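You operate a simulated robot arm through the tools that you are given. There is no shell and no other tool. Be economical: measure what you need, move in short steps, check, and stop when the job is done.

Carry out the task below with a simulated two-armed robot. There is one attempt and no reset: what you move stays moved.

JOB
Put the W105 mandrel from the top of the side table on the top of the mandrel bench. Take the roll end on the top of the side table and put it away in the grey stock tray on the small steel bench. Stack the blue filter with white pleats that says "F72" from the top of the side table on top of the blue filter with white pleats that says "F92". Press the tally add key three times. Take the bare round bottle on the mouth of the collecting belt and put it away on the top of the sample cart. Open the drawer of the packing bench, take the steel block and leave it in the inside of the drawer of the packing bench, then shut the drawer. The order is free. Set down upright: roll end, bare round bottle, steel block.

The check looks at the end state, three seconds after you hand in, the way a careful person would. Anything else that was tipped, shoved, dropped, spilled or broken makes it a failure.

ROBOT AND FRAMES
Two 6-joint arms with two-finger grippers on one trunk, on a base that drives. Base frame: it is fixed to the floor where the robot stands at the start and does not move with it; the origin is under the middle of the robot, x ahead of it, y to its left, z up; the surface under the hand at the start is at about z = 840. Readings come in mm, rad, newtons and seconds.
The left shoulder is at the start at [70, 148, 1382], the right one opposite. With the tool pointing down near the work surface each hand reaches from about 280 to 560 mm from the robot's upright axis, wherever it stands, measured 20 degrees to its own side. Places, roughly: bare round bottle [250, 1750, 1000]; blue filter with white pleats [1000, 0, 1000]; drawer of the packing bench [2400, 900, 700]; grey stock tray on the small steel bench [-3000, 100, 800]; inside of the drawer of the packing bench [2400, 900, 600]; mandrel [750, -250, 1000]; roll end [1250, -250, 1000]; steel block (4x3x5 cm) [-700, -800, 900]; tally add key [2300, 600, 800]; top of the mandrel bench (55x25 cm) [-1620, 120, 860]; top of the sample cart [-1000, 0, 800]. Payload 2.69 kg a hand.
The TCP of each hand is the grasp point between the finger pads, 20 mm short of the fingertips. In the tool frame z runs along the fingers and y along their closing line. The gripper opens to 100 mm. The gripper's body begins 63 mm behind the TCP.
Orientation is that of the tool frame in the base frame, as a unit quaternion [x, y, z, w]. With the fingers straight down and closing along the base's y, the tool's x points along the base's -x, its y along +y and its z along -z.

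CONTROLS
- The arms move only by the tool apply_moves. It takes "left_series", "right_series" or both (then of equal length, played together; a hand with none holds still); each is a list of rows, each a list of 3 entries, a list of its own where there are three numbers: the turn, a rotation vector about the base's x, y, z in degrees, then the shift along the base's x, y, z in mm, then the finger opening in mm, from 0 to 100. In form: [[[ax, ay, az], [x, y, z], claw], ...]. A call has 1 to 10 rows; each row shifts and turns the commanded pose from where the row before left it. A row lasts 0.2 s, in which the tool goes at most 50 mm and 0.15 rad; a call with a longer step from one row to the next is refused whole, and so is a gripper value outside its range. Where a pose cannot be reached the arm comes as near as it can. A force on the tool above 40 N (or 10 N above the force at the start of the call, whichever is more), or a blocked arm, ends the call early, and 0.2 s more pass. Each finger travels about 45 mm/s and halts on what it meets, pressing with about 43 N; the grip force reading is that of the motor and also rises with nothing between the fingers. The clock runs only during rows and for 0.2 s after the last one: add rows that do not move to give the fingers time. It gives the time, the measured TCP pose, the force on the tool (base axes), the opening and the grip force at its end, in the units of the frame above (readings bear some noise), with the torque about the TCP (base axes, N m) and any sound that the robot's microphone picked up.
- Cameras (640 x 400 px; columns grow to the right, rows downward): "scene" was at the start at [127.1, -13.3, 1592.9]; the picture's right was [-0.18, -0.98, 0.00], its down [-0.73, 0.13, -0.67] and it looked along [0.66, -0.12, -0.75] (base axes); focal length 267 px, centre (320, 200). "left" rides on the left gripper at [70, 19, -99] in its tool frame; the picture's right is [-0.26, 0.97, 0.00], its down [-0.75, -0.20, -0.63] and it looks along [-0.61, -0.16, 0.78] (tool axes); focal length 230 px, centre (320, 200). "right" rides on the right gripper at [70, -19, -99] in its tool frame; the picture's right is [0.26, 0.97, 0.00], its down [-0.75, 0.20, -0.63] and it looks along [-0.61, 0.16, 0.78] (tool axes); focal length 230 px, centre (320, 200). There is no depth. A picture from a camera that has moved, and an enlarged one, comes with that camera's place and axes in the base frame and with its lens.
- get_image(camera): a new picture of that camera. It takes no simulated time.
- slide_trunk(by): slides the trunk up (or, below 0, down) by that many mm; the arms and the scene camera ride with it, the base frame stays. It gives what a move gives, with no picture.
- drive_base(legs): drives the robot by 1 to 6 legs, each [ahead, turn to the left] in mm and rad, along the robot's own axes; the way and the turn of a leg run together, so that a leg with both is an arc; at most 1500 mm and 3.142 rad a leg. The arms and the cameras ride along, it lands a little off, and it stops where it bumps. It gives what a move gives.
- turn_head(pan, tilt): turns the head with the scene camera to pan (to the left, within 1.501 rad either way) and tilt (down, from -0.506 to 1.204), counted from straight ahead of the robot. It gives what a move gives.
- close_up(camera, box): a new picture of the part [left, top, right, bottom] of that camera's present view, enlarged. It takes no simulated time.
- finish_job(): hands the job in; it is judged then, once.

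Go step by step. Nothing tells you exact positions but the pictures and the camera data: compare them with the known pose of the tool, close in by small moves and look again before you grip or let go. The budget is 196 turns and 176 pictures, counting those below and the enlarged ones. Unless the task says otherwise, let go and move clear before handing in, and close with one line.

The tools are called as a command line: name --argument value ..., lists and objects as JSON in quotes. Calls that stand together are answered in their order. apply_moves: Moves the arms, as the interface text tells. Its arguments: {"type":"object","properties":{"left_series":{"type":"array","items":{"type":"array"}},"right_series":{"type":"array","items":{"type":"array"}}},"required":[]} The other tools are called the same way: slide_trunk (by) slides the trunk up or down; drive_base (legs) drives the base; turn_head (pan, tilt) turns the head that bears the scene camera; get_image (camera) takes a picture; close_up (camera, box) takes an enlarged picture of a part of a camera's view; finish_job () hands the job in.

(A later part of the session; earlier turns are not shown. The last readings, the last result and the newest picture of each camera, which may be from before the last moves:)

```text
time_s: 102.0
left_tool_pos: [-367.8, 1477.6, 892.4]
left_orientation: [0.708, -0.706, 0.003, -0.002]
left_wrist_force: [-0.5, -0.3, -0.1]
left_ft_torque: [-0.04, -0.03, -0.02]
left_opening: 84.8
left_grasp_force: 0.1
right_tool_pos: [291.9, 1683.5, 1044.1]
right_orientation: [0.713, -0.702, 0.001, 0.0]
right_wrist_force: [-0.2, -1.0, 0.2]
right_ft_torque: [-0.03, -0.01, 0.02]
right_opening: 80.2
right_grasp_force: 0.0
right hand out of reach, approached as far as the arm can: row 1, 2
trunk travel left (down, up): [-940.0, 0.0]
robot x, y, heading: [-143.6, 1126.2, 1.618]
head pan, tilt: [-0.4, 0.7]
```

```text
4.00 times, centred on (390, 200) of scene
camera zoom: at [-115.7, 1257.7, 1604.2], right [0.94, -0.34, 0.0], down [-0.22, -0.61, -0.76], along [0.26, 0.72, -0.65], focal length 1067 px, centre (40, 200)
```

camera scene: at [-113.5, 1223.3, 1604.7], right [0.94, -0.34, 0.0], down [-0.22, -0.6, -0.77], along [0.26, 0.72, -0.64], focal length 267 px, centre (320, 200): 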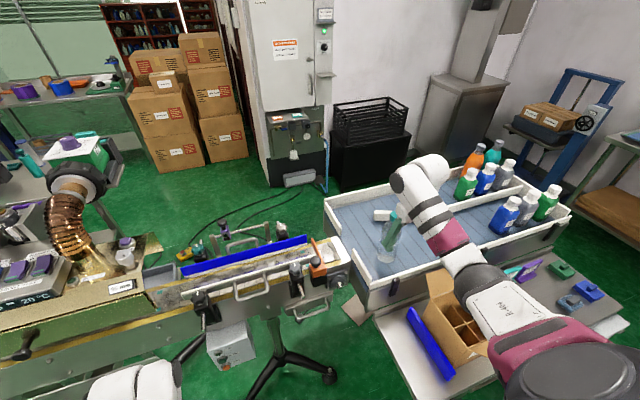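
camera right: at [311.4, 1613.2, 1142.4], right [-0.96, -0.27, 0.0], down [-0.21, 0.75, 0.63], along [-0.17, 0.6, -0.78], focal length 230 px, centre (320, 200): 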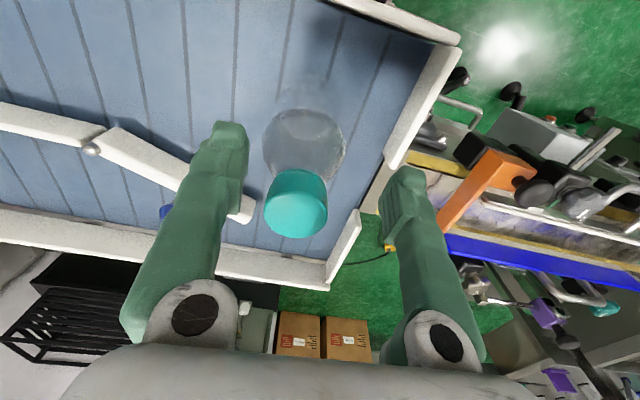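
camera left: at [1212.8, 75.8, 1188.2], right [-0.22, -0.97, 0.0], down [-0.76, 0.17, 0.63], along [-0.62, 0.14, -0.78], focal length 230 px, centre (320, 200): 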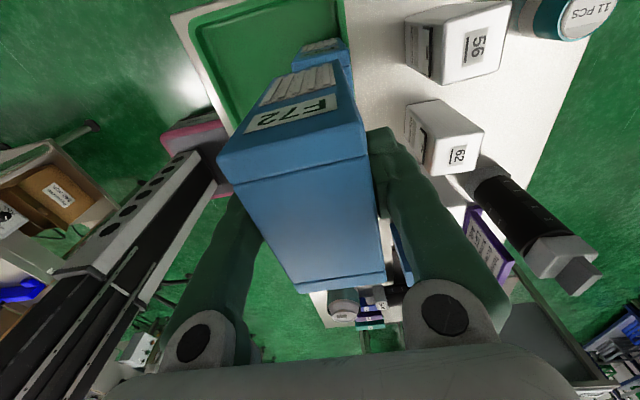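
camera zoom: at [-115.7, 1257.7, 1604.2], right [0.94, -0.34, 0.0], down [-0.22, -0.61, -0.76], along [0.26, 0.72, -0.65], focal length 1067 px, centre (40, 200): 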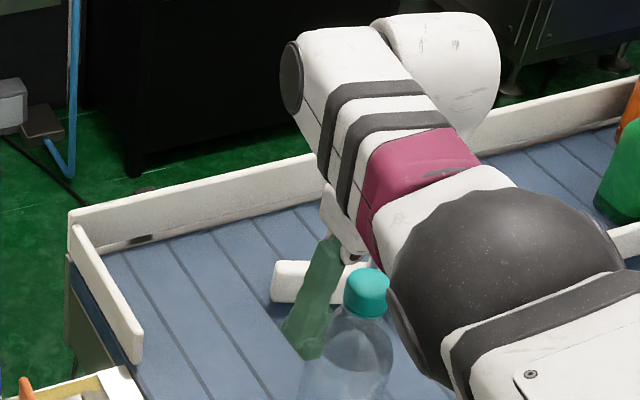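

I'm at the reach limit, so I drive 25 mm forward and then adjust.

drive_base --legs '[[25, 0]]'

apply_moves --right_series '[[[0, 0, 0], [5, -6, 0], 80], [[0, 0, 0], [5, -4, -2], 80], [[0, 0, 0], [0, 0, -2], 80]]'

get_image --camera "right"

```text
time_s: 102.8
left_tool_pos: [-368.1, 1497.6, 894.8]
left_orientation: [0.709, -0.705, 0.0, -0.003]
left_wrist_force: [0.3, -0.1, 0.1]
left_ft_torque: [0.04, 0.02, -0.02]
left_opening: 85.1
left_grasp_force: 0.1
right_tool_pos: [291.9, 1701.6, 1047.5]
right_orientation: [0.713, -0.701, -0.001, -0.001]
right_wrist_force: [0.5, -0.8, 0.1]
right_ft_torque: [0.04, 0.01, -0.03]
right_opening: 79.8
right_grasp_force: 0.1
trunk travel left (down, up): [-940.0, 0.0]
robot x, y, heading: [-143.7, 1148.1, 1.614]
head pan, tilt: [-0.4, 0.7]
```

```text
time_s: 103.6
left_tool_pos: [-368.8, 1501.4, 893.2]
left_orientation: [0.708, -0.706, 0.002, -0.003]
left_wrist_force: [0.1, -0.3, -0.1]
left_ft_torque: [0.02, 0.0, 0.01]
left_opening: 85.3
left_grasp_force: 0.0
right_tool_pos: [301.7, 1694.2, 1040.5]
right_orientation: [0.712, -0.702, 0.001, 0.0]
right_wrist_force: [-0.4, 0.4, -0.7]
right_ft_torque: [0.0, 0.02, -0.04]
right_opening: 79.9
right_grasp_force: 0.0
trunk travel left (down, up): [-940.0, 0.0]
robot x, y, heading: [-145.5, 1150.2, 1.621]
head pan, tilt: [-0.4, 0.7]
```

```text
114 pictures are left
camera right: at [320.7, 1625.4, 1138.9], right [-0.96, -0.27, 0.0], down [-0.21, 0.75, 0.63], along [-0.17, 0.6, -0.78], focal length 230 px, centre (320, 200)
```

right: 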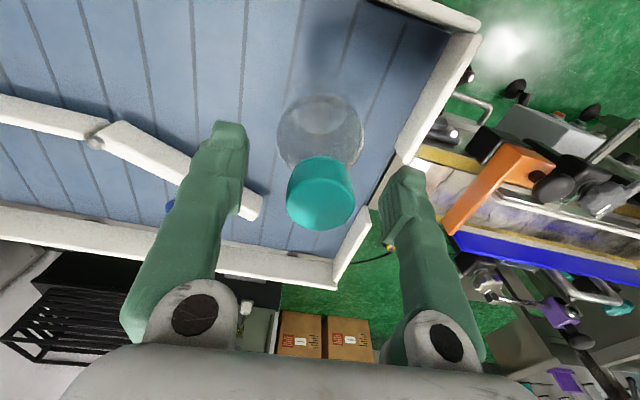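

The cap is centred at the TCP. Close and lift.

apply_moves --right_series '[[[0, 0, 0], [0, 0, 0], 55], [[0, 0, 0], [0, 0, 0], 35], [[0, 0, 0], [0, 0, 0], 28], [[0, 0, 0], [0, 0, 0], 28], [[0, 0, 0], [0, 0, 0], 28], [[0, 0, 0], [0, 0, 6], 28], [[0, 0, 0], [0, 0, 20], 28], [[0, 0, 0], [0, 0, 20], 28]]'

get_image --camera "right"

get_image --camera "scene"

```text
time_s: 105.4
left_tool_pos: [-367.9, 1501.7, 893.6]
left_orientation: [0.709, -0.706, 0.002, -0.002]
left_wrist_force: [0.4, -0.6, 0.6]
left_ft_torque: [0.02, -0.03, -0.04]
left_opening: 85.2
left_grasp_force: 0.0
right_tool_pos: [302.1, 1697.0, 1085.1]
right_orientation: [0.712, -0.702, 0.001, 0.0]
right_wrist_force: [0.4, 0.8, -4.3]
right_ft_torque: [-0.01, 0.0, -0.01]
right_opening: 30.5
right_grasp_force: 43.5
trunk travel left (down, up): [-940.0, 0.0]
robot x, y, heading: [-140.5, 1151.1, 1.618]
head pan, tilt: [-0.4, 0.7]
```

```text
113 pictures are left
camera right: at [322.3, 1627.3, 1184.0], right [-0.96, -0.27, 0.0], down [-0.21, 0.75, 0.63], along [-0.17, 0.6, -0.78], focal length 230 px, centre (320, 200)
```

right: 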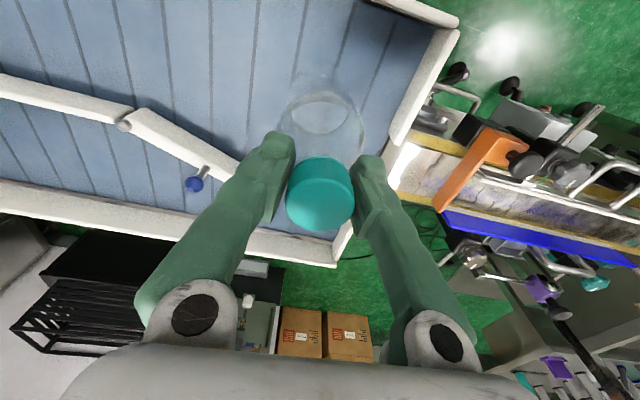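

```text
112 pictures are left
camera scene: at [-115.3, 1281.2, 1604.3], right [0.94, -0.34, 0.0], down [-0.22, -0.61, -0.76], along [0.26, 0.72, -0.64], focal length 267 px, centre (320, 200)
```

scene: 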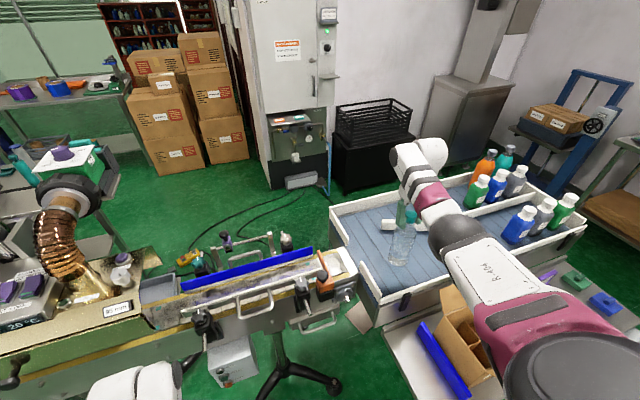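

Bottle held (≈4 N). Raise, shift left clear of the carton, then reverse out.

apply_moves --right_series '[[[0, 0, 0], [0, 0, 25], 28], [[0, 0, 0], [0, 0, 25], 28], [[0, 0, 0], [-25, 0, 10], 28], [[0, 0, 0], [-35, 0, 0], 28], [[0, 0, 0], [-35, 0, 0], 28]]'

get_image --camera "scene"

```text
time_s: 106.6
left_tool_pos: [-370.0, 1502.7, 892.5]
left_orientation: [0.709, -0.705, 0.003, -0.003]
left_wrist_force: [0.5, -0.4, -0.5]
left_ft_torque: [-0.02, -0.02, -0.02]
left_opening: 85.0
left_grasp_force: 0.1
right_tool_pos: [212.3, 1717.3, 1136.5]
right_orientation: [0.713, -0.701, 0.002, 0.0]
right_wrist_force: [-0.5, 0.5, -4.9]
right_ft_torque: [0.02, -0.01, 0.0]
right_opening: 30.2
right_grasp_force: 43.0
right hand out of reach, approached as far as the arm can: row 4, 5
trunk travel left (down, up): [-940.0, 0.0]
robot x, y, heading: [-142.4, 1151.8, 1.62]
head pan, tilt: [-0.4, 0.7]
```

```text
111 pictures are left
camera scene: at [-117.9, 1283.3, 1604.2], right [0.94, -0.34, 0.0], down [-0.22, -0.61, -0.76], along [0.26, 0.72, -0.65], focal length 267 px, centre (320, 200)
```

scene: 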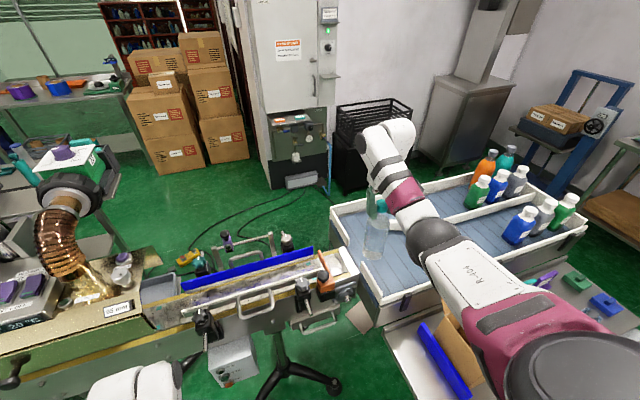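

Clear. Reverse out, then turn toward the sample cart and look.

drive_base --legs '[[-560, 0]]'

drive_base --legs '[[0, 1.9]]'

turn_head --pan 0.0 --tilt 0.6

get_image --camera "scene"

```text
time_s: 109.7
left_tool_pos: [-341.2, 962.7, 893.1]
left_orientation: [0.708, -0.706, 0.003, -0.002]
left_wrist_force: [0.4, 0.1, 0.0]
left_ft_torque: [0.02, 0.03, -0.01]
left_opening: 85.0
left_grasp_force: 0.1
right_tool_pos: [242.2, 1177.1, 1136.0]
right_orientation: [0.713, -0.701, 0.001, 0.001]
right_wrist_force: [0.9, 0.6, -5.2]
right_ft_torque: [-0.01, 0.0, -0.03]
right_opening: 31.3
right_grasp_force: 42.8
trunk travel left (down, up): [-940.0, 0.0]
robot x, y, heading: [-116.7, 612.9, 1.62]
head pan, tilt: [-0.4, 0.7]
```

```text
time_s: 114.7
left_tool_pos: [-368.8, 278.0, 894.1]
left_orientation: [0.984, 0.177, -0.002, -0.004]
left_wrist_force: [-0.5, -0.3, -0.3]
left_ft_torque: [-0.01, -0.01, -0.01]
left_opening: 84.9
left_grasp_force: 0.1
right_tool_pos: [-770.8, 751.9, 1136.4]
right_orientation: [0.983, 0.184, 0.001, 0.0]
right_wrist_force: [-0.3, -0.6, -5.2]
right_ft_torque: [-0.01, 0.0, -0.01]
right_opening: 31.2
right_grasp_force: 42.7
trunk travel left (down, up): [-940.0, 0.0]
robot x, y, heading: [-115.6, 610.3, -2.736]
head pan, tilt: [-0.4, 0.7]
```

```text
time_s: 115.6
left_tool_pos: [-369.4, 277.3, 893.7]
left_orientation: [0.984, 0.177, 0.0, -0.004]
left_wrist_force: [0.9, -0.9, -0.2]
left_ft_torque: [0.04, 0.06, -0.01]
left_opening: 85.1
left_grasp_force: 0.0
right_tool_pos: [-770.0, 750.2, 1134.6]
right_orientation: [0.983, 0.183, 0.002, 0.0]
right_wrist_force: [-0.7, 0.0, -5.2]
right_ft_torque: [-0.02, 0.05, -0.01]
right_opening: 31.1
right_grasp_force: 43.0
trunk travel left (down, up): [-940.0, 0.0]
robot x, y, heading: [-118.1, 609.7, -2.741]
head pan, tilt: [0.0, 0.6]
```

```text
110 pictures are left
camera scene: at [-245.9, 557.0, 1612.9], right [-0.39, 0.92, 0.0], down [0.52, 0.22, -0.82], along [-0.76, -0.32, -0.57], focal length 267 px, centre (320, 200)
```

scene: 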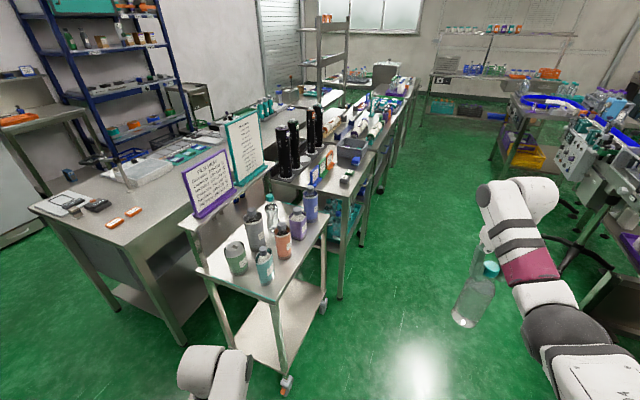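

The sample cart is ahead with bottles on it; the mandrel bench is behind it. Zoom.

close_up --camera "scene" --box '[170, 90, 350, 310]'

close_up --camera "scene" --box '[230, 60, 430, 200]'

```text
1.82 times, centred on (260, 200) of scene
camera zoom: at [-245.9, 557.0, 1612.9], right [-0.39, 0.92, 0.0], down [0.52, 0.22, -0.82], along [-0.76, -0.32, -0.57], focal length 485 px, centre (429, 200)
```

zoom: 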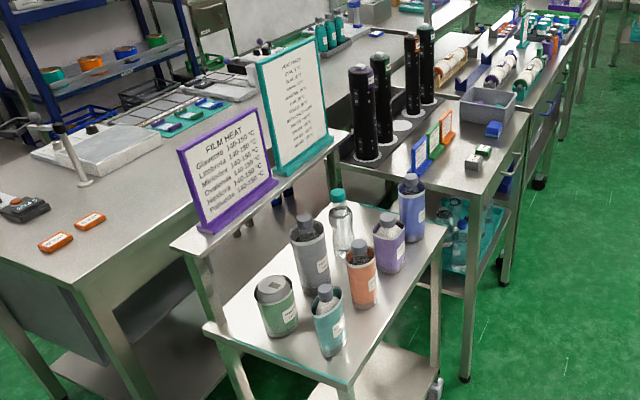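

```text
2.86 times, centred on (330, 130) of scene
camera zoom: at [-245.9, 557.0, 1612.9], right [-0.39, 0.92, 0.0], down [0.52, 0.22, -0.82], along [-0.76, -0.32, -0.57], focal length 762 px, centre (291, 400)
```

zoom: 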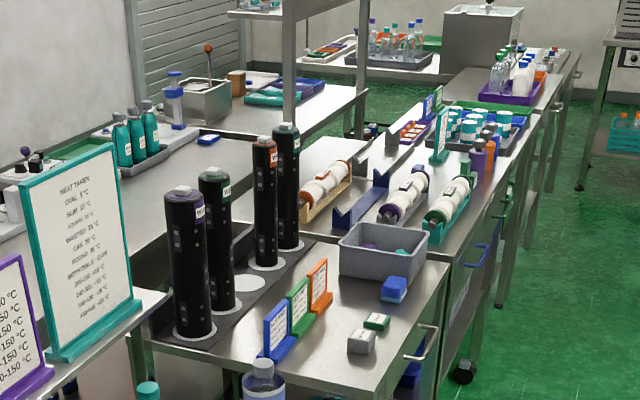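

The cart has two rows of bottles with a gap at ≈(−1165,−10). To cross above the others (~1000 tall) I need TCP ≥1215, so I test how high the arm goes.

apply_moves --right_series '[[[0, 0, 0], [0, 0, 30], 28], [[0, 0, 0], [0, 0, 30], 28], [[0, 0, 0], [0, 0, 30], 28], [[0, 0, 0], [0, 0, 10], 28]]'

```text
time_s: 116.6
left_tool_pos: [-368.7, 277.3, 893.8]
left_orientation: [0.984, 0.176, 0.0, -0.004]
left_wrist_force: [0.2, 0.2, 0.0]
left_ft_torque: [0.0, 0.03, 0.03]
left_opening: 85.0
left_grasp_force: 0.0
right_tool_pos: [-798.9, 750.4, 1228.2]
right_orientation: [0.983, 0.183, 0.003, -0.001]
right_wrist_force: [0.6, -0.5, -5.5]
right_ft_torque: [0.02, 0.01, 0.01]
right_opening: 31.0
right_grasp_force: 43.1
right hand out of reach, approached as far as the arm can: row 1, 2, 3
trunk travel left (down, up): [-940.0, 0.0]
robot x, y, heading: [-115.9, 608.5, -2.743]
head pan, tilt: [0.0, 0.6]
```

Height 1228 is reachable about 560 mm from the shoulder. I drive to (−1000, 610) and face the cart.

drive_base --legs '[[0, -0.4]]'

drive_base --legs '[[885, 0]]'

drive_base --legs '[[0, 1.0]]'

turn_head --pan 0.0 --tilt 0.75

get_image --camera "scene"

```text
time_s: 118.2
left_tool_pos: [-476.5, 397.6, 892.6]
left_orientation: [1.0, -0.018, 0.001, -0.004]
left_wrist_force: [-0.5, 0.0, -0.9]
left_ft_torque: [0.04, 0.0, 0.03]
left_opening: 84.9
left_grasp_force: 0.1
right_tool_pos: [-695.5, 997.1, 1228.0]
right_orientation: [1.0, -0.011, 0.002, 0.0]
right_wrist_force: [-0.8, -0.2, -4.7]
right_ft_torque: [0.02, -0.02, -0.01]
right_opening: 31.2
right_grasp_force: 42.8
trunk travel left (down, up): [-940.0, 0.0]
robot x, y, heading: [-118.5, 612.1, -3.136]
head pan, tilt: [0.0, 0.6]
```

```text
time_s: 122.9
left_tool_pos: [-1371.0, 388.3, 893.9]
left_orientation: [1.0, -0.016, 0.0, -0.004]
left_wrist_force: [-0.7, 0.0, 0.5]
left_ft_torque: [0.01, 0.0, 0.01]
left_opening: 85.2
left_grasp_force: 0.0
right_tool_pos: [-1589.0, 990.8, 1227.7]
right_orientation: [1.0, -0.011, 0.002, 0.001]
right_wrist_force: [1.1, 0.2, -4.1]
right_ft_torque: [0.01, 0.0, 0.0]
right_opening: 31.3
right_grasp_force: 43.2
trunk travel left (down, up): [-940.0, 0.0]
robot x, y, heading: [-1013.1, 600.1, -3.13]
head pan, tilt: [0.0, 0.6]
```

```text
time_s: 125.8
left_tool_pos: [-1032.8, 184.7, 893.3]
left_orientation: [0.887, 0.461, -0.001, -0.003]
left_wrist_force: [-0.3, -0.2, 0.1]
left_ft_torque: [0.0, 0.02, 0.0]
left_opening: 85.0
left_grasp_force: 0.0
right_tool_pos: [-1655.6, 330.5, 1227.2]
right_orientation: [0.884, 0.467, 0.002, 0.0]
right_wrist_force: [-0.5, 0.4, -5.1]
right_ft_torque: [-0.02, 0.02, -0.02]
right_opening: 31.1
right_grasp_force: 43.7
trunk travel left (down, up): [-940.0, 0.0]
robot x, y, heading: [-1011.0, 600.4, -2.134]
head pan, tilt: [0.0, 0.6]
```

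```text
time_s: 126.5
left_tool_pos: [-1033.0, 183.9, 893.5]
left_orientation: [0.888, 0.461, -0.001, -0.004]
left_wrist_force: [0.3, -0.1, 0.2]
left_ft_torque: [0.01, 0.01, 0.03]
left_opening: 84.9
left_grasp_force: 0.0
right_tool_pos: [-1654.1, 329.0, 1228.2]
right_orientation: [0.885, 0.466, 0.002, 0.0]
right_wrist_force: [-0.5, -0.3, -4.4]
right_ft_torque: [0.04, 0.03, 0.01]
right_opening: 31.3
right_grasp_force: 43.2
trunk travel left (down, up): [-940.0, 0.0]
robot x, y, heading: [-1010.6, 603.4, -2.14]
head pan, tilt: [0.0, 0.75]
```

```text
107 pictures are left
camera scene: at [-1086.2, 489.2, 1600.1], right [-0.84, 0.54, 0.0], down [0.37, 0.57, -0.73], along [-0.39, -0.62, -0.68], focal length 267 px, centre (320, 200)
```

scene: 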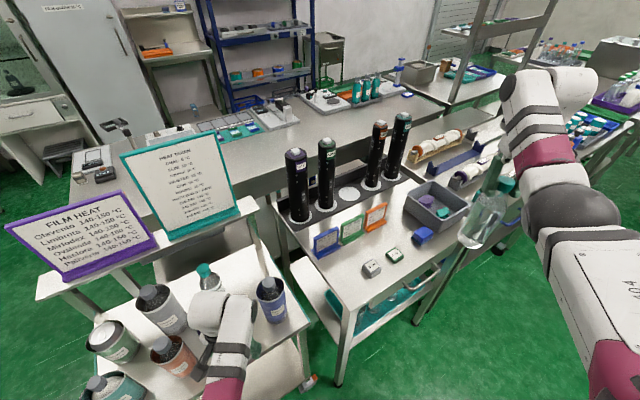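

The left hand swung in close to the cart bottles. I turn back first, then check with a picture.

drive_base --legs '[[0, -0.4]]'

turn_head --pan 0.55 --tilt 0.8

get_image --camera "scene"

get_image --camera "left"

```text
time_s: 128.1
left_tool_pos: [-1193.0, 225.1, 892.9]
left_orientation: [0.962, 0.274, 0.0, -0.004]
left_wrist_force: [0.2, 0.7, 0.1]
left_ft_torque: [0.01, 0.03, -0.03]
left_opening: 85.2
left_grasp_force: 0.1
right_tool_pos: [-1708.2, 601.8, 1229.3]
right_orientation: [0.96, 0.28, 0.003, -0.001]
right_wrist_force: [0.3, -0.3, -5.2]
right_ft_torque: [0.04, 0.02, 0.02]
right_opening: 31.5
right_grasp_force: 43.1
trunk travel left (down, up): [-940.0, 0.0]
robot x, y, heading: [-1010.9, 601.4, -2.544]
head pan, tilt: [0.0, 0.75]
```

```text
time_s: 129.1
left_tool_pos: [-1193.9, 225.2, 893.4]
left_orientation: [0.962, 0.274, 0.0, -0.003]
left_wrist_force: [0.1, 0.0, -0.7]
left_ft_torque: [0.0, 0.02, 0.0]
left_opening: 85.2
left_grasp_force: 0.1
right_tool_pos: [-1709.9, 605.3, 1226.5]
right_orientation: [0.96, 0.28, 0.002, 0.0]
right_wrist_force: [-0.4, 0.0, -4.9]
right_ft_torque: [-0.02, 0.0, -0.03]
right_opening: 31.2
right_grasp_force: 43.4
trunk travel left (down, up): [-940.0, 0.0]
robot x, y, heading: [-1012.3, 600.5, -2.544]
head pan, tilt: [0.55, 0.799]
```

```text
106 pictures are left
camera scene: at [-1089.4, 500.7, 1596.1], right [-0.91, 0.41, 0.0], down [0.3, 0.65, -0.7], along [-0.29, -0.64, -0.72], focal length 267 px, centre (320, 200)
```

scene: 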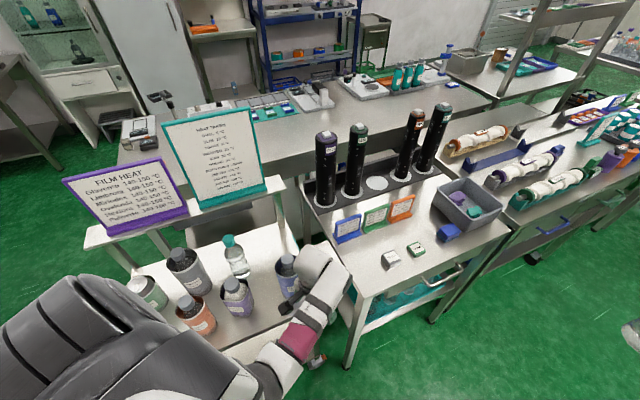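

```text
105 pictures are left
camera left: at [-1124.5, 246.3, 992.4], right [0.29, -0.96, -0.01], down [-0.74, -0.23, 0.63], along [-0.6, -0.18, -0.78], focal length 230 px, centre (320, 200)
```

left: 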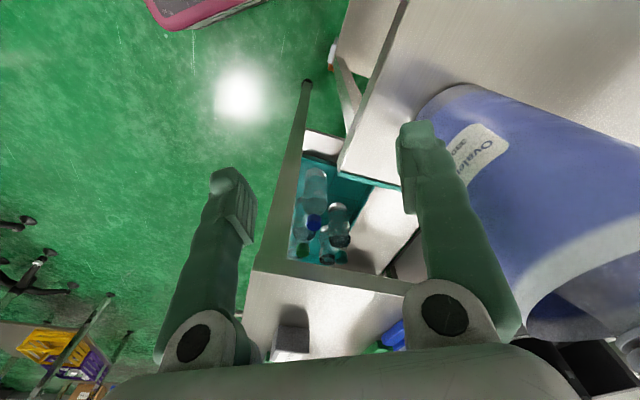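

All bottles still stand, though the purple one may have been nudged ~25 mm; I'll correct that afterwards. I reverse away first, then turn to face the cart with clearance.

drive_base --legs '[[-150, 0]]'

drive_base --legs '[[0, 0.97]]'

turn_head --pan -0.3 --tilt 0.75

get_image --camera "scene"

```text
time_s: 130.5
left_tool_pos: [-1077.4, 305.0, 891.1]
left_orientation: [0.962, 0.273, 0.004, -0.005]
left_wrist_force: [-0.8, 0.4, 1.1]
left_ft_torque: [-0.02, 0.0, -0.03]
left_opening: 84.9
left_grasp_force: 0.0
right_tool_pos: [-1596.8, 681.7, 1223.5]
right_orientation: [0.96, 0.28, 0.008, -0.001]
right_wrist_force: [-0.7, -0.6, -4.5]
right_ft_torque: [-0.01, -0.03, -0.02]
right_opening: 31.2
right_grasp_force: 42.8
trunk travel left (down, up): [-940.0, 0.0]
robot x, y, heading: [-888.0, 686.4, -2.544]
head pan, tilt: [0.55, 0.799]
```

```text
time_s: 133.3
left_tool_pos: [-683.7, 324.3, 895.6]
left_orientation: [0.724, 0.689, -0.003, -0.002]
left_wrist_force: [0.7, 0.2, 0.1]
left_ft_torque: [0.0, 0.0, -0.03]
left_opening: 84.9
left_grasp_force: 0.0
right_tool_pos: [-1286.6, 115.7, 1229.7]
right_orientation: [0.72, 0.694, 0.002, 0.0]
right_wrist_force: [-0.2, 0.2, -4.7]
right_ft_torque: [-0.02, -0.03, 0.01]
right_opening: 31.4
right_grasp_force: 42.3
trunk travel left (down, up): [-940.0, 0.0]
robot x, y, heading: [-891.7, 683.1, -1.572]
head pan, tilt: [0.55, 0.799]
```

```text
time_s: 134.5
left_tool_pos: [-682.2, 323.3, 894.3]
left_orientation: [0.725, 0.689, -0.003, -0.002]
left_wrist_force: [0.4, 0.1, 0.8]
left_ft_torque: [0.0, 0.0, 0.0]
left_opening: 84.9
left_grasp_force: 0.0
right_tool_pos: [-1287.3, 115.6, 1230.9]
right_orientation: [0.72, 0.694, 0.002, -0.001]
right_wrist_force: [1.1, -0.1, -5.6]
right_ft_torque: [0.0, 0.02, -0.01]
right_opening: 31.2
right_grasp_force: 42.8
trunk travel left (down, up): [-940.0, 0.0]
robot x, y, heading: [-890.3, 688.1, -1.576]
head pan, tilt: [-0.3, 0.75]
```

```text
104 pictures are left
camera scene: at [-914.9, 555.7, 1600.0], right [-0.95, 0.3, 0.0], down [0.2, 0.65, -0.73], along [-0.22, -0.7, -0.68], focal length 267 px, centre (320, 200)
```

scene: 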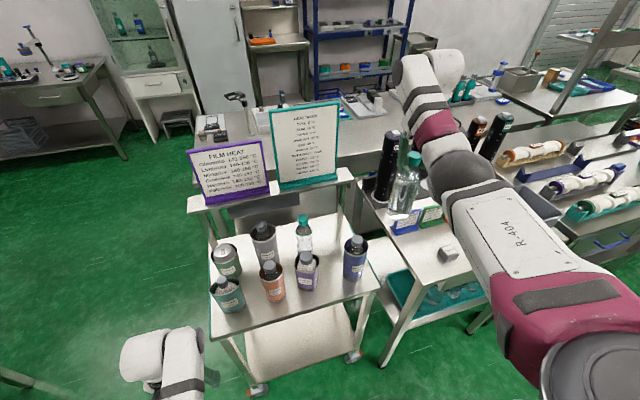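

close_up --camera "scene" --box '[190, 190, 390, 330]'

```text
2.86 times, centred on (290, 260) of scene
camera zoom: at [-914.9, 555.7, 1600.0], right [-0.95, 0.3, 0.0], down [0.2, 0.65, -0.73], along [-0.22, -0.7, -0.68], focal length 762 px, centre (406, 29)
```

zoom: 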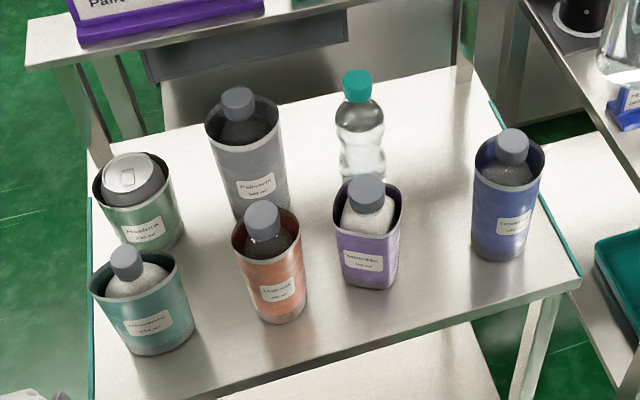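

The purple sleeve was displaced by roughly (+30,−20); I'll move it back after placing the bottle. Now drive forward and position the bottle above the free slot at ≈(−1160,−20).

drive_base --legs '[[97, 0]]'

apply_moves --right_series '[[[0, 0, 0], [40, -10, 0], 28], [[0, 0, 0], [42, -15, 0], 28], [[0, 0, 0], [42, -14, 0], 28], [[0, 0, 0], [0, 0, 0], 28]]'

get_image --camera "scene"

get_image --camera "right"

```text
time_s: 136.1
left_tool_pos: [-669.3, 283.8, 902.4]
left_orientation: [0.721, 0.693, -0.009, 0.014]
left_wrist_force: [1.3, 0.3, 0.7]
left_ft_torque: [-0.06, 0.01, 0.0]
left_opening: 84.8
left_grasp_force: 0.1
right_tool_pos: [-1303.9, 46.0, 1230.9]
right_orientation: [0.731, 0.681, -0.03, 0.036]
right_wrist_force: [-0.1, 2.4, -4.5]
right_ft_torque: [0.11, -0.01, -0.02]
right_opening: 30.6
right_grasp_force: 43.2
trunk travel left (down, up): [-940.0, 0.0]
robot x, y, heading: [-892.1, 590.8, -1.576]
head pan, tilt: [-0.3, 0.75]
stopped in leg 1: the robot was blocked; the commanded pose is now the measured one
```

```text
time_s: 137.1
left_tool_pos: [-677.3, 263.0, 897.8]
left_orientation: [0.721, 0.693, -0.005, 0.007]
left_wrist_force: [-0.1, 0.1, -0.3]
left_ft_torque: [0.03, -0.01, 0.01]
left_opening: 85.1
left_grasp_force: 0.1
right_tool_pos: [-1188.4, -25.3, 1214.2]
right_orientation: [0.732, 0.681, -0.014, 0.024]
right_wrist_force: [-0.9, -0.3, -5.0]
right_ft_torque: [0.06, -0.01, 0.01]
right_opening: 31.0
right_grasp_force: 42.6
right hand out of reach, approached as far as the arm can: row 1
trunk travel left (down, up): [-940.0, 0.0]
robot x, y, heading: [-889.9, 586.5, -1.577]
head pan, tilt: [-0.3, 0.75]
```

```text
102 pictures are left
camera scene: at [-917.3, 453.3, 1599.4], right [-0.95, 0.3, 0.0], down [0.21, 0.65, -0.73], along [-0.22, -0.69, -0.69], focal length 267 px, centre (320, 200)
```

scene: 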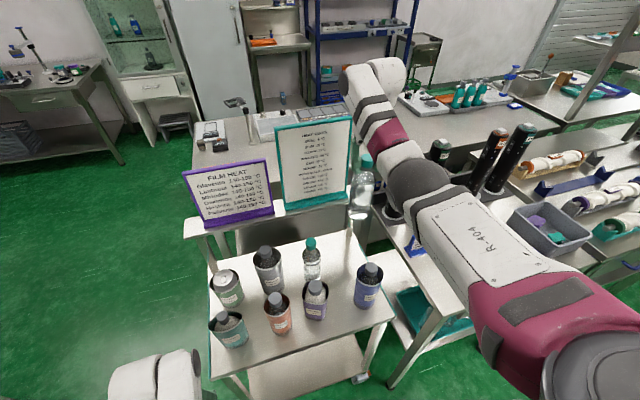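

```text
101 pictures are left
camera right: at [-1202.9, 49.9, 1308.2], right [0.98, 0.19, 0.0], down [0.14, -0.73, 0.67], along [0.13, -0.66, -0.74], focal length 230 px, centre (320, 200)
```

right: 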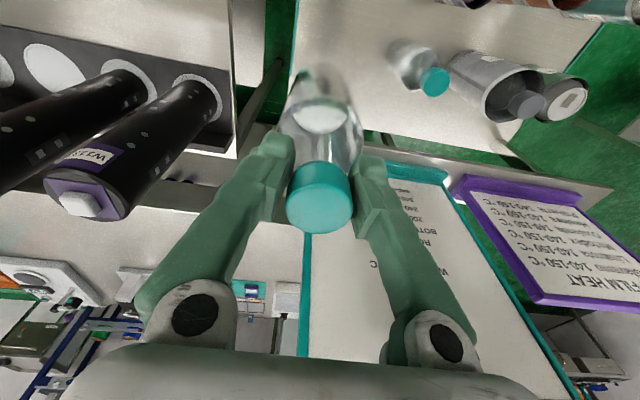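

I level the hand, center over the slot, and descend partway.

apply_moves --right_series '[[[1.5, 0.3, 0], [14, 0, -5], 28], [[1.6, 0.4, 0], [14, 0, -20], 28], [[0, 0, 0], [0, 0, -40], 28], [[0, 0, 0], [0, 0, -40], 28], [[0, 0, 0], [0, 0, -40], 28], [[0, 0, 0], [0, 0, -20], 28], [[0, 0, 0], [0, 0, 0], 28]]'

get_image --camera "right"

close_up --camera "scene" --box '[260, 150, 420, 320]'

```text
time_s: 138.7
left_tool_pos: [-675.4, 265.7, 899.5]
left_orientation: [0.722, 0.692, -0.007, 0.009]
left_wrist_force: [0.3, 0.2, 0.3]
left_ft_torque: [-0.02, -0.02, -0.02]
left_opening: 84.9
left_grasp_force: 0.1
right_tool_pos: [-1160.5, -8.8, 1057.1]
right_orientation: [0.731, 0.682, -0.004, 0.002]
right_wrist_force: [-0.1, 0.0, -4.3]
right_ft_torque: [0.0, 0.02, 0.0]
right_opening: 31.2
right_grasp_force: 42.9
right hand out of reach, approached as far as the arm can: row 5, 6
trunk travel left (down, up): [-940.0, 0.0]
robot x, y, heading: [-894.1, 586.5, -1.574]
head pan, tilt: [-0.3, 0.75]
```

```text
100 pictures are left
camera right: at [-1173.1, 63.0, 1155.4], right [0.98, 0.19, 0.0], down [0.15, -0.76, 0.63], along [0.12, -0.62, -0.77], focal length 230 px, centre (320, 200)
```

right: 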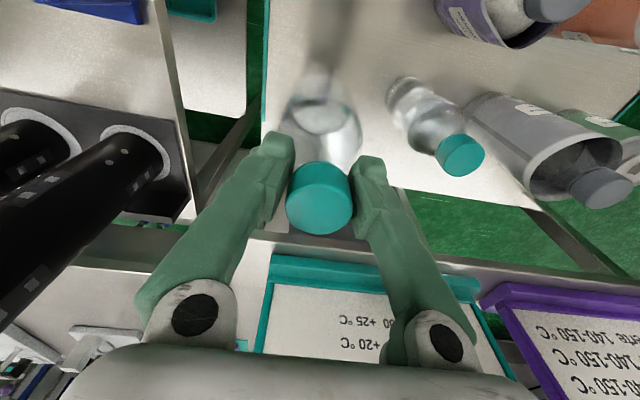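

```text
2.35 times, centred on (340, 235) of scene
camera zoom: at [-914.9, 459.4, 1600.0], right [-0.95, 0.3, 0.0], down [0.21, 0.65, -0.73], along [-0.22, -0.7, -0.68], focal length 628 px, centre (273, 118)
```

zoom: 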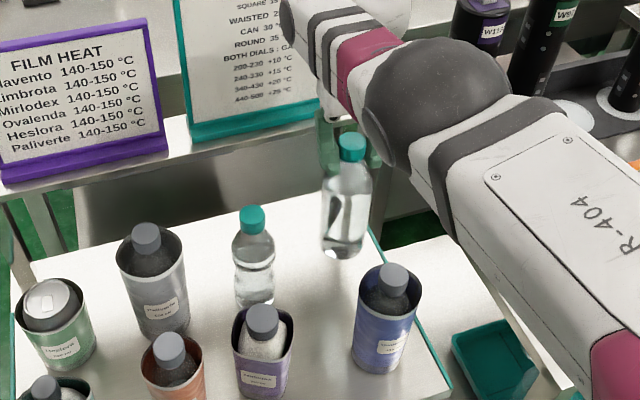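

Position is fine; shift slightly and lower to near the surface.

apply_moves --right_series '[[[0, 0, 0], [10, 8, -15], 28], [[0, 0, 0], [0, 0, -15], 28], [[0, 0, 0], [0, 0, -5], 28], [[0, 0, 0], [0, 0, -3], 28], [[0, 0, 0], [0, 0, 0], 28]]'

close_up --camera "scene" --box '[300, 170, 400, 290]'

```text
time_s: 139.8
left_tool_pos: [-676.6, 266.2, 898.8]
left_orientation: [0.722, 0.692, -0.006, 0.009]
left_wrist_force: [-0.6, -0.1, 0.9]
left_ft_torque: [0.0, -0.02, 0.0]
left_opening: 85.2
left_grasp_force: 0.0
right_tool_pos: [-1150.9, -1.6, 1022.5]
right_orientation: [0.732, 0.681, -0.003, 0.002]
right_wrist_force: [0.0, 0.7, -4.6]
right_ft_torque: [0.02, -0.02, 0.03]
right_opening: 31.4
right_grasp_force: 43.3
right hand out of reach, approached as far as the arm can: row 1, 3
trunk travel left (down, up): [-940.0, 0.0]
robot x, y, heading: [-888.2, 587.6, -1.579]
head pan, tilt: [-0.3, 0.75]
```

```text
3.33 times, centred on (350, 230) of scene
camera zoom: at [-915.1, 458.7, 1600.0], right [-0.95, 0.3, 0.0], down [0.21, 0.65, -0.73], along [-0.22, -0.7, -0.68], focal length 889 px, centre (220, 100)
```

zoom: 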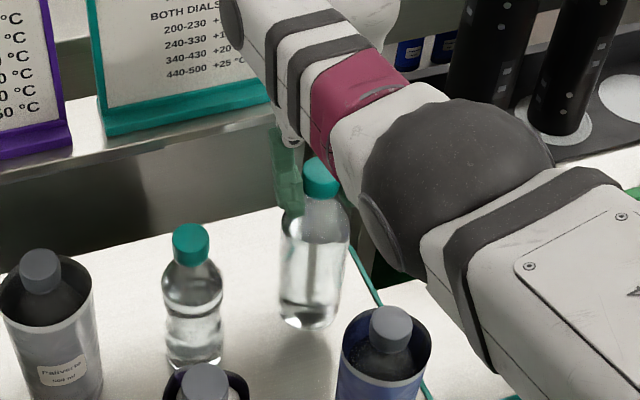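

apply_moves --right_series '[[[0, 0, 0], [0, 1, -3], 28], [[0, 0, 0], [0, 1, -3], 28], [[0, 0, 0], [0, 1, -3], 28], [[0, 0, 0], [0, 0, 0], 28]]'

apply_moves --right_series '[[[0, 0, 0], [0, 1, -2], 28], [[0, 0, 0], [0, 0, -2], 28], [[0, 0, 0], [0, 0, 0], 28]]'

close_up --camera "scene" --box '[300, 170, 400, 290]'

```text
time_s: 140.8
left_tool_pos: [-675.0, 266.0, 898.9]
left_orientation: [0.721, 0.692, -0.007, 0.01]
left_wrist_force: [-0.6, 0.2, -0.2]
left_ft_torque: [0.01, 0.02, 0.02]
left_opening: 84.6
left_grasp_force: 0.2
right_tool_pos: [-1150.4, -0.2, 1014.8]
right_orientation: [0.732, 0.681, -0.003, 0.001]
right_wrist_force: [-0.4, 0.9, -5.5]
right_ft_torque: [0.01, 0.0, -0.01]
right_opening: 31.5
right_grasp_force: 43.3
trunk travel left (down, up): [-940.0, 0.0]
robot x, y, heading: [-885.2, 591.5, -1.577]
head pan, tilt: [-0.3, 0.75]
```

```text
time_s: 141.7
left_tool_pos: [-675.7, 265.6, 899.3]
left_orientation: [0.722, 0.692, -0.007, 0.01]
left_wrist_force: [0.4, 0.3, 0.3]
left_ft_torque: [0.0, 0.0, -0.02]
left_opening: 84.9
left_grasp_force: 0.1
right_tool_pos: [-1151.7, 2.2, 1010.0]
right_orientation: [0.732, 0.681, -0.003, 0.002]
right_wrist_force: [0.1, -0.4, -5.3]
right_ft_torque: [0.0, -0.01, 0.01]
right_opening: 31.5
right_grasp_force: 42.9
trunk travel left (down, up): [-940.0, 0.0]
robot x, y, heading: [-886.1, 586.6, -1.571]
head pan, tilt: [-0.3, 0.75]
```

```text
3.33 times, centred on (350, 230) of scene
camera zoom: at [-914.7, 458.9, 1600.0], right [-0.95, 0.3, 0.0], down [0.21, 0.65, -0.73], along [-0.22, -0.7, -0.68], focal length 889 px, centre (220, 100)
```

zoom: 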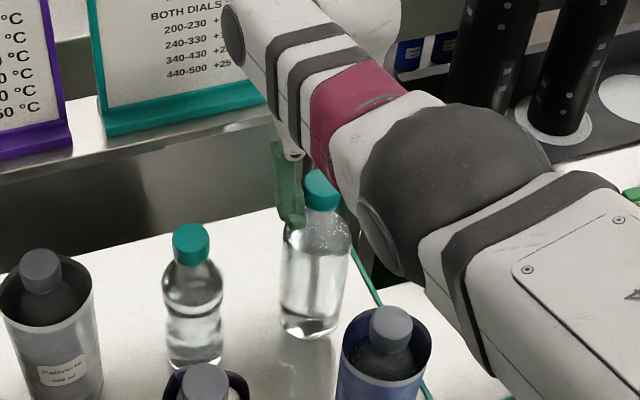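

apply_moves --right_series '[[[0, 0, 0], [0, 0, -3], 28], [[0, 0, 0], [0, 0, -2], 28], [[0, 0, 0], [0, 0, 0], 28]]'

apply_moves --right_series '[[[0, 0, 0], [0, 0, -2], 28], [[0, 0, 0], [0, 0, -2], 28], [[0, 0, 0], [0, 0, 0], 28]]'

```text
time_s: 142.4
left_tool_pos: [-676.5, 266.7, 899.2]
left_orientation: [0.721, 0.692, -0.007, 0.009]
left_wrist_force: [0.0, -0.4, 0.0]
left_ft_torque: [0.0, 0.0, 0.03]
left_opening: 85.1
left_grasp_force: 0.0
right_tool_pos: [-1150.6, 3.0, 1006.3]
right_orientation: [0.731, 0.682, -0.003, 0.001]
right_wrist_force: [0.4, -0.2, -4.6]
right_ft_torque: [0.01, -0.01, -0.02]
right_opening: 31.2
right_grasp_force: 43.3
right hand out of reach, approached as far as the arm can: row 2
trunk travel left (down, up): [-940.0, 0.0]
robot x, y, heading: [-887.0, 588.3, -1.575]
head pan, tilt: [-0.3, 0.75]
```

```text
time_s: 143.2
left_tool_pos: [-676.3, 266.0, 899.0]
left_orientation: [0.722, 0.692, -0.007, 0.009]
left_wrist_force: [-0.3, 0.6, -0.8]
left_ft_torque: [0.0, 0.01, -0.01]
left_opening: 85.2
left_grasp_force: 0.0
right_tool_pos: [-1151.8, 5.5, 1002.6]
right_orientation: [0.731, 0.683, -0.004, 0.003]
right_wrist_force: [0.0, 0.2, -5.5]
right_ft_torque: [0.01, 0.0, -0.03]
right_opening: 31.2
right_grasp_force: 43.1
trunk travel left (down, up): [-940.0, 0.0]
robot x, y, heading: [-884.3, 589.5, -1.58]
head pan, tilt: [-0.3, 0.75]
```

apply_moves --right_series '[[[0, 0, 0], [0, 1, -2], 28], [[0, 0, 0], [0, 1, -2], 28], [[0, 0, 0], [0, 0, 0], 28]]'

apply_moves --right_series '[[[0, 0, 0], [0, 1, -2], 28], [[0, 0, 0], [0, 1, -2], 28], [[0, 0, 0], [0, 0, 0], 28]]'

close_up --camera "scene" --box '[310, 200, 370, 290]'

```text
time_s: 144.1
left_tool_pos: [-676.3, 266.9, 898.9]
left_orientation: [0.721, 0.692, -0.006, 0.009]
left_wrist_force: [-0.6, 0.5, 0.2]
left_ft_torque: [0.0, 0.01, 0.02]
left_opening: 85.2
left_grasp_force: 0.1
right_tool_pos: [-1151.2, 5.9, 999.0]
right_orientation: [0.732, 0.682, -0.003, 0.002]
right_wrist_force: [-0.4, -0.6, -5.5]
right_ft_torque: [0.02, 0.03, 0.02]
right_opening: 31.2
right_grasp_force: 43.5
trunk travel left (down, up): [-940.0, 0.0]
robot x, y, heading: [-885.6, 590.2, -1.576]
head pan, tilt: [-0.3, 0.75]
```

```text
time_s: 144.8
left_tool_pos: [-675.1, 266.3, 899.0]
left_orientation: [0.722, 0.692, -0.006, 0.009]
left_wrist_force: [0.3, 0.5, 0.2]
left_ft_torque: [0.01, 0.0, 0.02]
left_opening: 85.2
left_grasp_force: 0.0
right_tool_pos: [-1151.8, 8.1, 995.3]
right_orientation: [0.732, 0.682, -0.003, 0.001]
right_wrist_force: [-0.7, 0.0, -5.1]
right_ft_torque: [0.04, 0.0, 0.01]
right_opening: 31.2
right_grasp_force: 43.0
trunk travel left (down, up): [-940.0, 0.0]
robot x, y, heading: [-891.6, 592.4, -1.58]
head pan, tilt: [-0.3, 0.75]
```

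```text
4.44 times, centred on (340, 245) of scene
camera zoom: at [-914.8, 458.9, 1600.0], right [-0.95, 0.3, 0.0], down [0.21, 0.65, -0.73], along [-0.22, -0.7, -0.68], focal length 1186 px, centre (231, 0)
```

zoom: 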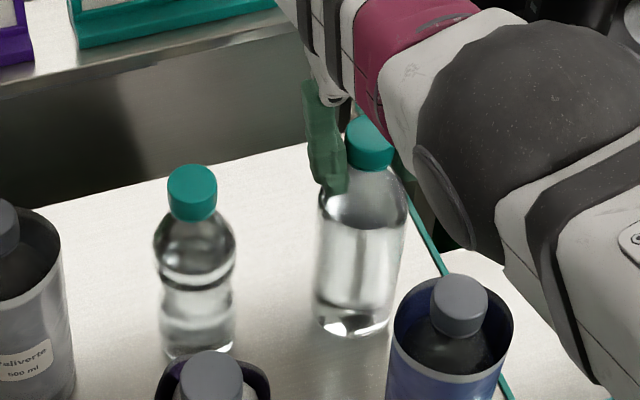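

Bottom still looks ~30 mm above the surface. Continue lowering in checked steps.

apply_moves --right_series '[[[0, 0, 0], [0, 1, -4], 28], [[0, 0, 0], [0, 1, -4], 28], [[0, 0, 0], [0, 1, -2], 28], [[0, 0, 0], [0, 0, 0], 28]]'

apply_moves --right_series '[[[0, 0, 0], [0, 1, -3], 28], [[0, 0, 0], [0, 0, -3], 28], [[0, 0, 0], [0, 0, 0], 28]]'

close_up --camera "scene" --box '[310, 200, 370, 290]'

```text
time_s: 145.8
left_tool_pos: [-676.7, 265.1, 900.1]
left_orientation: [0.722, 0.692, -0.007, 0.009]
left_wrist_force: [0.0, -1.3, -0.3]
left_ft_torque: [-0.03, 0.02, 0.0]
left_opening: 85.1
left_grasp_force: 0.0
right_tool_pos: [-1151.2, 11.6, 985.3]
right_orientation: [0.732, 0.682, -0.004, 0.001]
right_wrist_force: [-0.9, 0.4, -5.3]
right_ft_torque: [0.02, -0.01, -0.01]
right_opening: 31.1
right_grasp_force: 42.8
trunk travel left (down, up): [-940.0, 0.0]
robot x, y, heading: [-888.0, 589.2, -1.581]
head pan, tilt: [-0.3, 0.75]
```

```text
time_s: 146.7
left_tool_pos: [-675.3, 266.6, 899.8]
left_orientation: [0.722, 0.692, -0.007, 0.009]
left_wrist_force: [-0.1, -0.2, 0.3]
left_ft_torque: [0.01, 0.03, 0.0]
left_opening: 84.8
left_grasp_force: 0.0
right_tool_pos: [-1151.1, 14.0, 982.7]
right_orientation: [0.732, 0.682, -0.003, 0.002]
right_wrist_force: [0.3, 0.0, -5.2]
right_ft_torque: [-0.02, -0.01, -0.02]
right_opening: 31.3
right_grasp_force: 42.9
right hand out of reach, approached as far as the arm can: row 2
trunk travel left (down, up): [-940.0, 0.0]
robot x, y, heading: [-888.8, 591.2, -1.576]
head pan, tilt: [-0.3, 0.75]
```

```text
4.44 times, centred on (340, 245) of scene
camera zoom: at [-914.9, 459.0, 1600.0], right [-0.95, 0.3, 0.0], down [0.21, 0.65, -0.73], along [-0.22, -0.7, -0.68], focal length 1186 px, centre (231, 0)
```

zoom: 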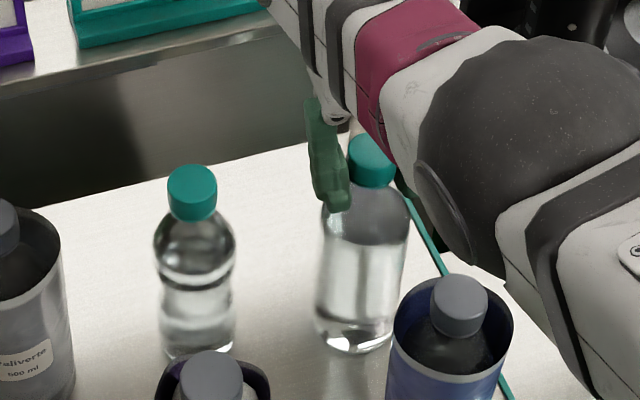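

I use the trunk for the remaining descent, keeping reach constant.

slide_trunk --by -8

slide_trunk --by -4

slide_trunk --by -3

close_up --camera "scene" --box '[310, 200, 370, 290]'

```text
time_s: 147.2
left_tool_pos: [-673.8, 269.5, 893.2]
left_orientation: [0.721, 0.692, -0.009, 0.011]
left_wrist_force: [0.7, 0.2, 0.5]
left_ft_torque: [0.03, 0.04, 0.01]
left_opening: 85.0
left_grasp_force: 0.0
right_tool_pos: [-1151.5, 14.6, 982.3]
right_orientation: [0.731, 0.682, -0.009, 0.004]
right_wrist_force: [-2.7, 1.8, 30.1]
right_ft_torque: [0.5, -0.02, 0.06]
right_opening: 30.9
right_grasp_force: 42.5
trunk travel left (down, up): [-932.0, 8.0]
robot x, y, heading: [-891.8, 591.3, -1.576]
head pan, tilt: [-0.3, 0.75]
```

```text
time_s: 147.6
left_tool_pos: [-675.1, 269.1, 889.9]
left_orientation: [0.722, 0.692, -0.009, 0.01]
left_wrist_force: [0.3, -0.7, 0.3]
left_ft_torque: [-0.01, -0.03, 0.01]
left_opening: 85.0
left_grasp_force: 0.0
right_tool_pos: [-1152.0, 12.9, 981.6]
right_orientation: [0.731, 0.682, -0.01, 0.004]
right_wrist_force: [2.1, 8.7, 23.1]
right_ft_torque: [1.27, -0.01, -0.05]
right_opening: 30.2
right_grasp_force: 43.3
trunk travel left (down, up): [-930.0, 10.0]
robot x, y, heading: [-888.7, 591.7, -1.573]
head pan, tilt: [-0.3, 0.75]
stopped: the force on the tool passed its limit at 43 N (the readings are from after the stop); the commanded pose is now the measured one
```

```text
time_s: 148.1
left_tool_pos: [-674.6, 270.4, 888.5]
left_orientation: [0.722, 0.692, -0.01, 0.011]
left_wrist_force: [0.3, 0.5, -0.7]
left_ft_torque: [0.04, -0.03, 0.01]
left_opening: 84.9
left_grasp_force: 0.1
right_tool_pos: [-1152.7, 13.3, 981.8]
right_orientation: [0.731, 0.682, -0.014, 0.007]
right_wrist_force: [-0.7, 2.1, 34.4]
right_ft_torque: [1.14, 0.4, -0.03]
right_opening: 30.2
right_grasp_force: 43.3
trunk travel left (down, up): [-927.0, 13.0]
robot x, y, heading: [-890.2, 586.3, -1.576]
head pan, tilt: [-0.3, 0.75]
```

```text
4.44 times, centred on (340, 245) of scene
camera zoom: at [-910.7, 469.1, 1588.1], right [-0.95, 0.3, 0.0], down [0.2, 0.65, -0.74], along [-0.22, -0.7, -0.68], focal length 1186 px, centre (231, 0)
```

zoom: 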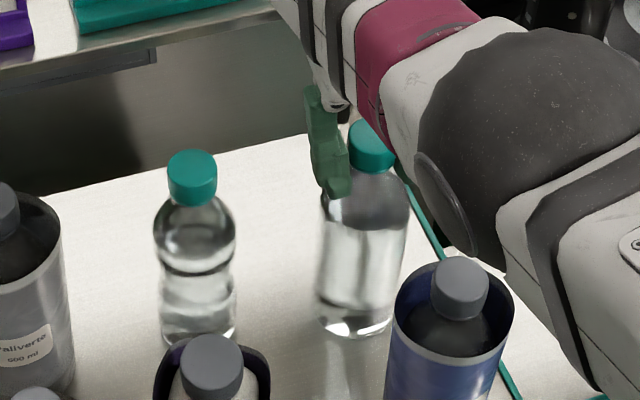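

Contact was made (982). I relieve the pressure before releasing.

slide_trunk --by 9

```text
time_s: 148.7
left_tool_pos: [-674.4, 266.3, 894.4]
left_orientation: [0.721, 0.692, -0.007, 0.009]
left_wrist_force: [-0.1, -0.1, 0.0]
left_ft_torque: [-0.03, -0.04, 0.0]
left_opening: 85.1
left_grasp_force: 0.0
right_tool_pos: [-1152.9, 11.3, 980.9]
right_orientation: [0.732, 0.682, -0.007, 0.004]
right_wrist_force: [-1.3, -2.1, 0.5]
right_ft_torque: [-0.49, 0.26, 0.0]
right_opening: 30.1
right_grasp_force: 43.2
trunk travel left (down, up): [-936.0, 4.0]
robot x, y, heading: [-891.6, 587.2, -1.577]
head pan, tilt: [-0.3, 0.75]
```

Force is near zero. Open gently.

apply_moves --right_series '[[[0, 0, 0], [0, 0, 0], 32], [[0, 0, 0], [0, 0, 0], 38], [[0, 0, 0], [0, 0, 0], 50], [[0, 0, 0], [0, 0, 0], 60], [[0, 0, 0], [0, 0, 0], 60], [[0, 0, 0], [0, 0, 15], 60]]'

get_image --camera "right"

```text
time_s: 150.1
left_tool_pos: [-676.2, 267.0, 895.2]
left_orientation: [0.722, 0.692, -0.008, 0.01]
left_wrist_force: [-0.2, 0.6, 0.2]
left_ft_torque: [0.02, 0.02, -0.02]
left_opening: 84.9
left_grasp_force: 0.1
right_tool_pos: [-1153.9, 10.9, 998.8]
right_orientation: [0.731, 0.682, -0.009, 0.005]
right_wrist_force: [0.3, 0.3, -0.8]
right_ft_torque: [0.0, -0.03, 0.04]
right_opening: 60.1
right_grasp_force: 0.0
trunk travel left (down, up): [-936.0, 4.0]
robot x, y, heading: [-889.6, 589.6, -1.578]
head pan, tilt: [-0.3, 0.75]
```

```text
93 pictures are left
camera right: at [-1166.5, 83.8, 1096.0], right [0.98, 0.19, -0.01], down [0.15, -0.75, 0.64], along [0.11, -0.63, -0.77], focal length 230 px, centre (320, 200)
```

right: 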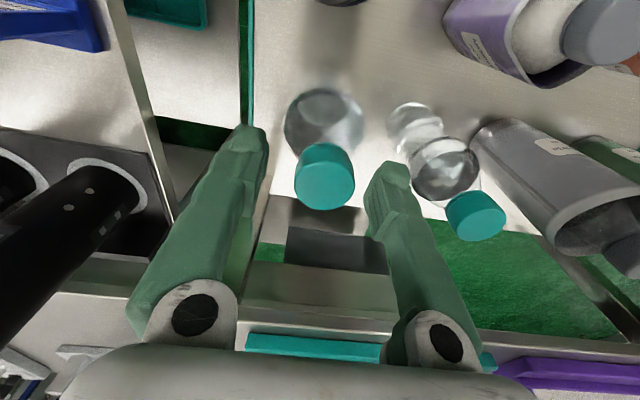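

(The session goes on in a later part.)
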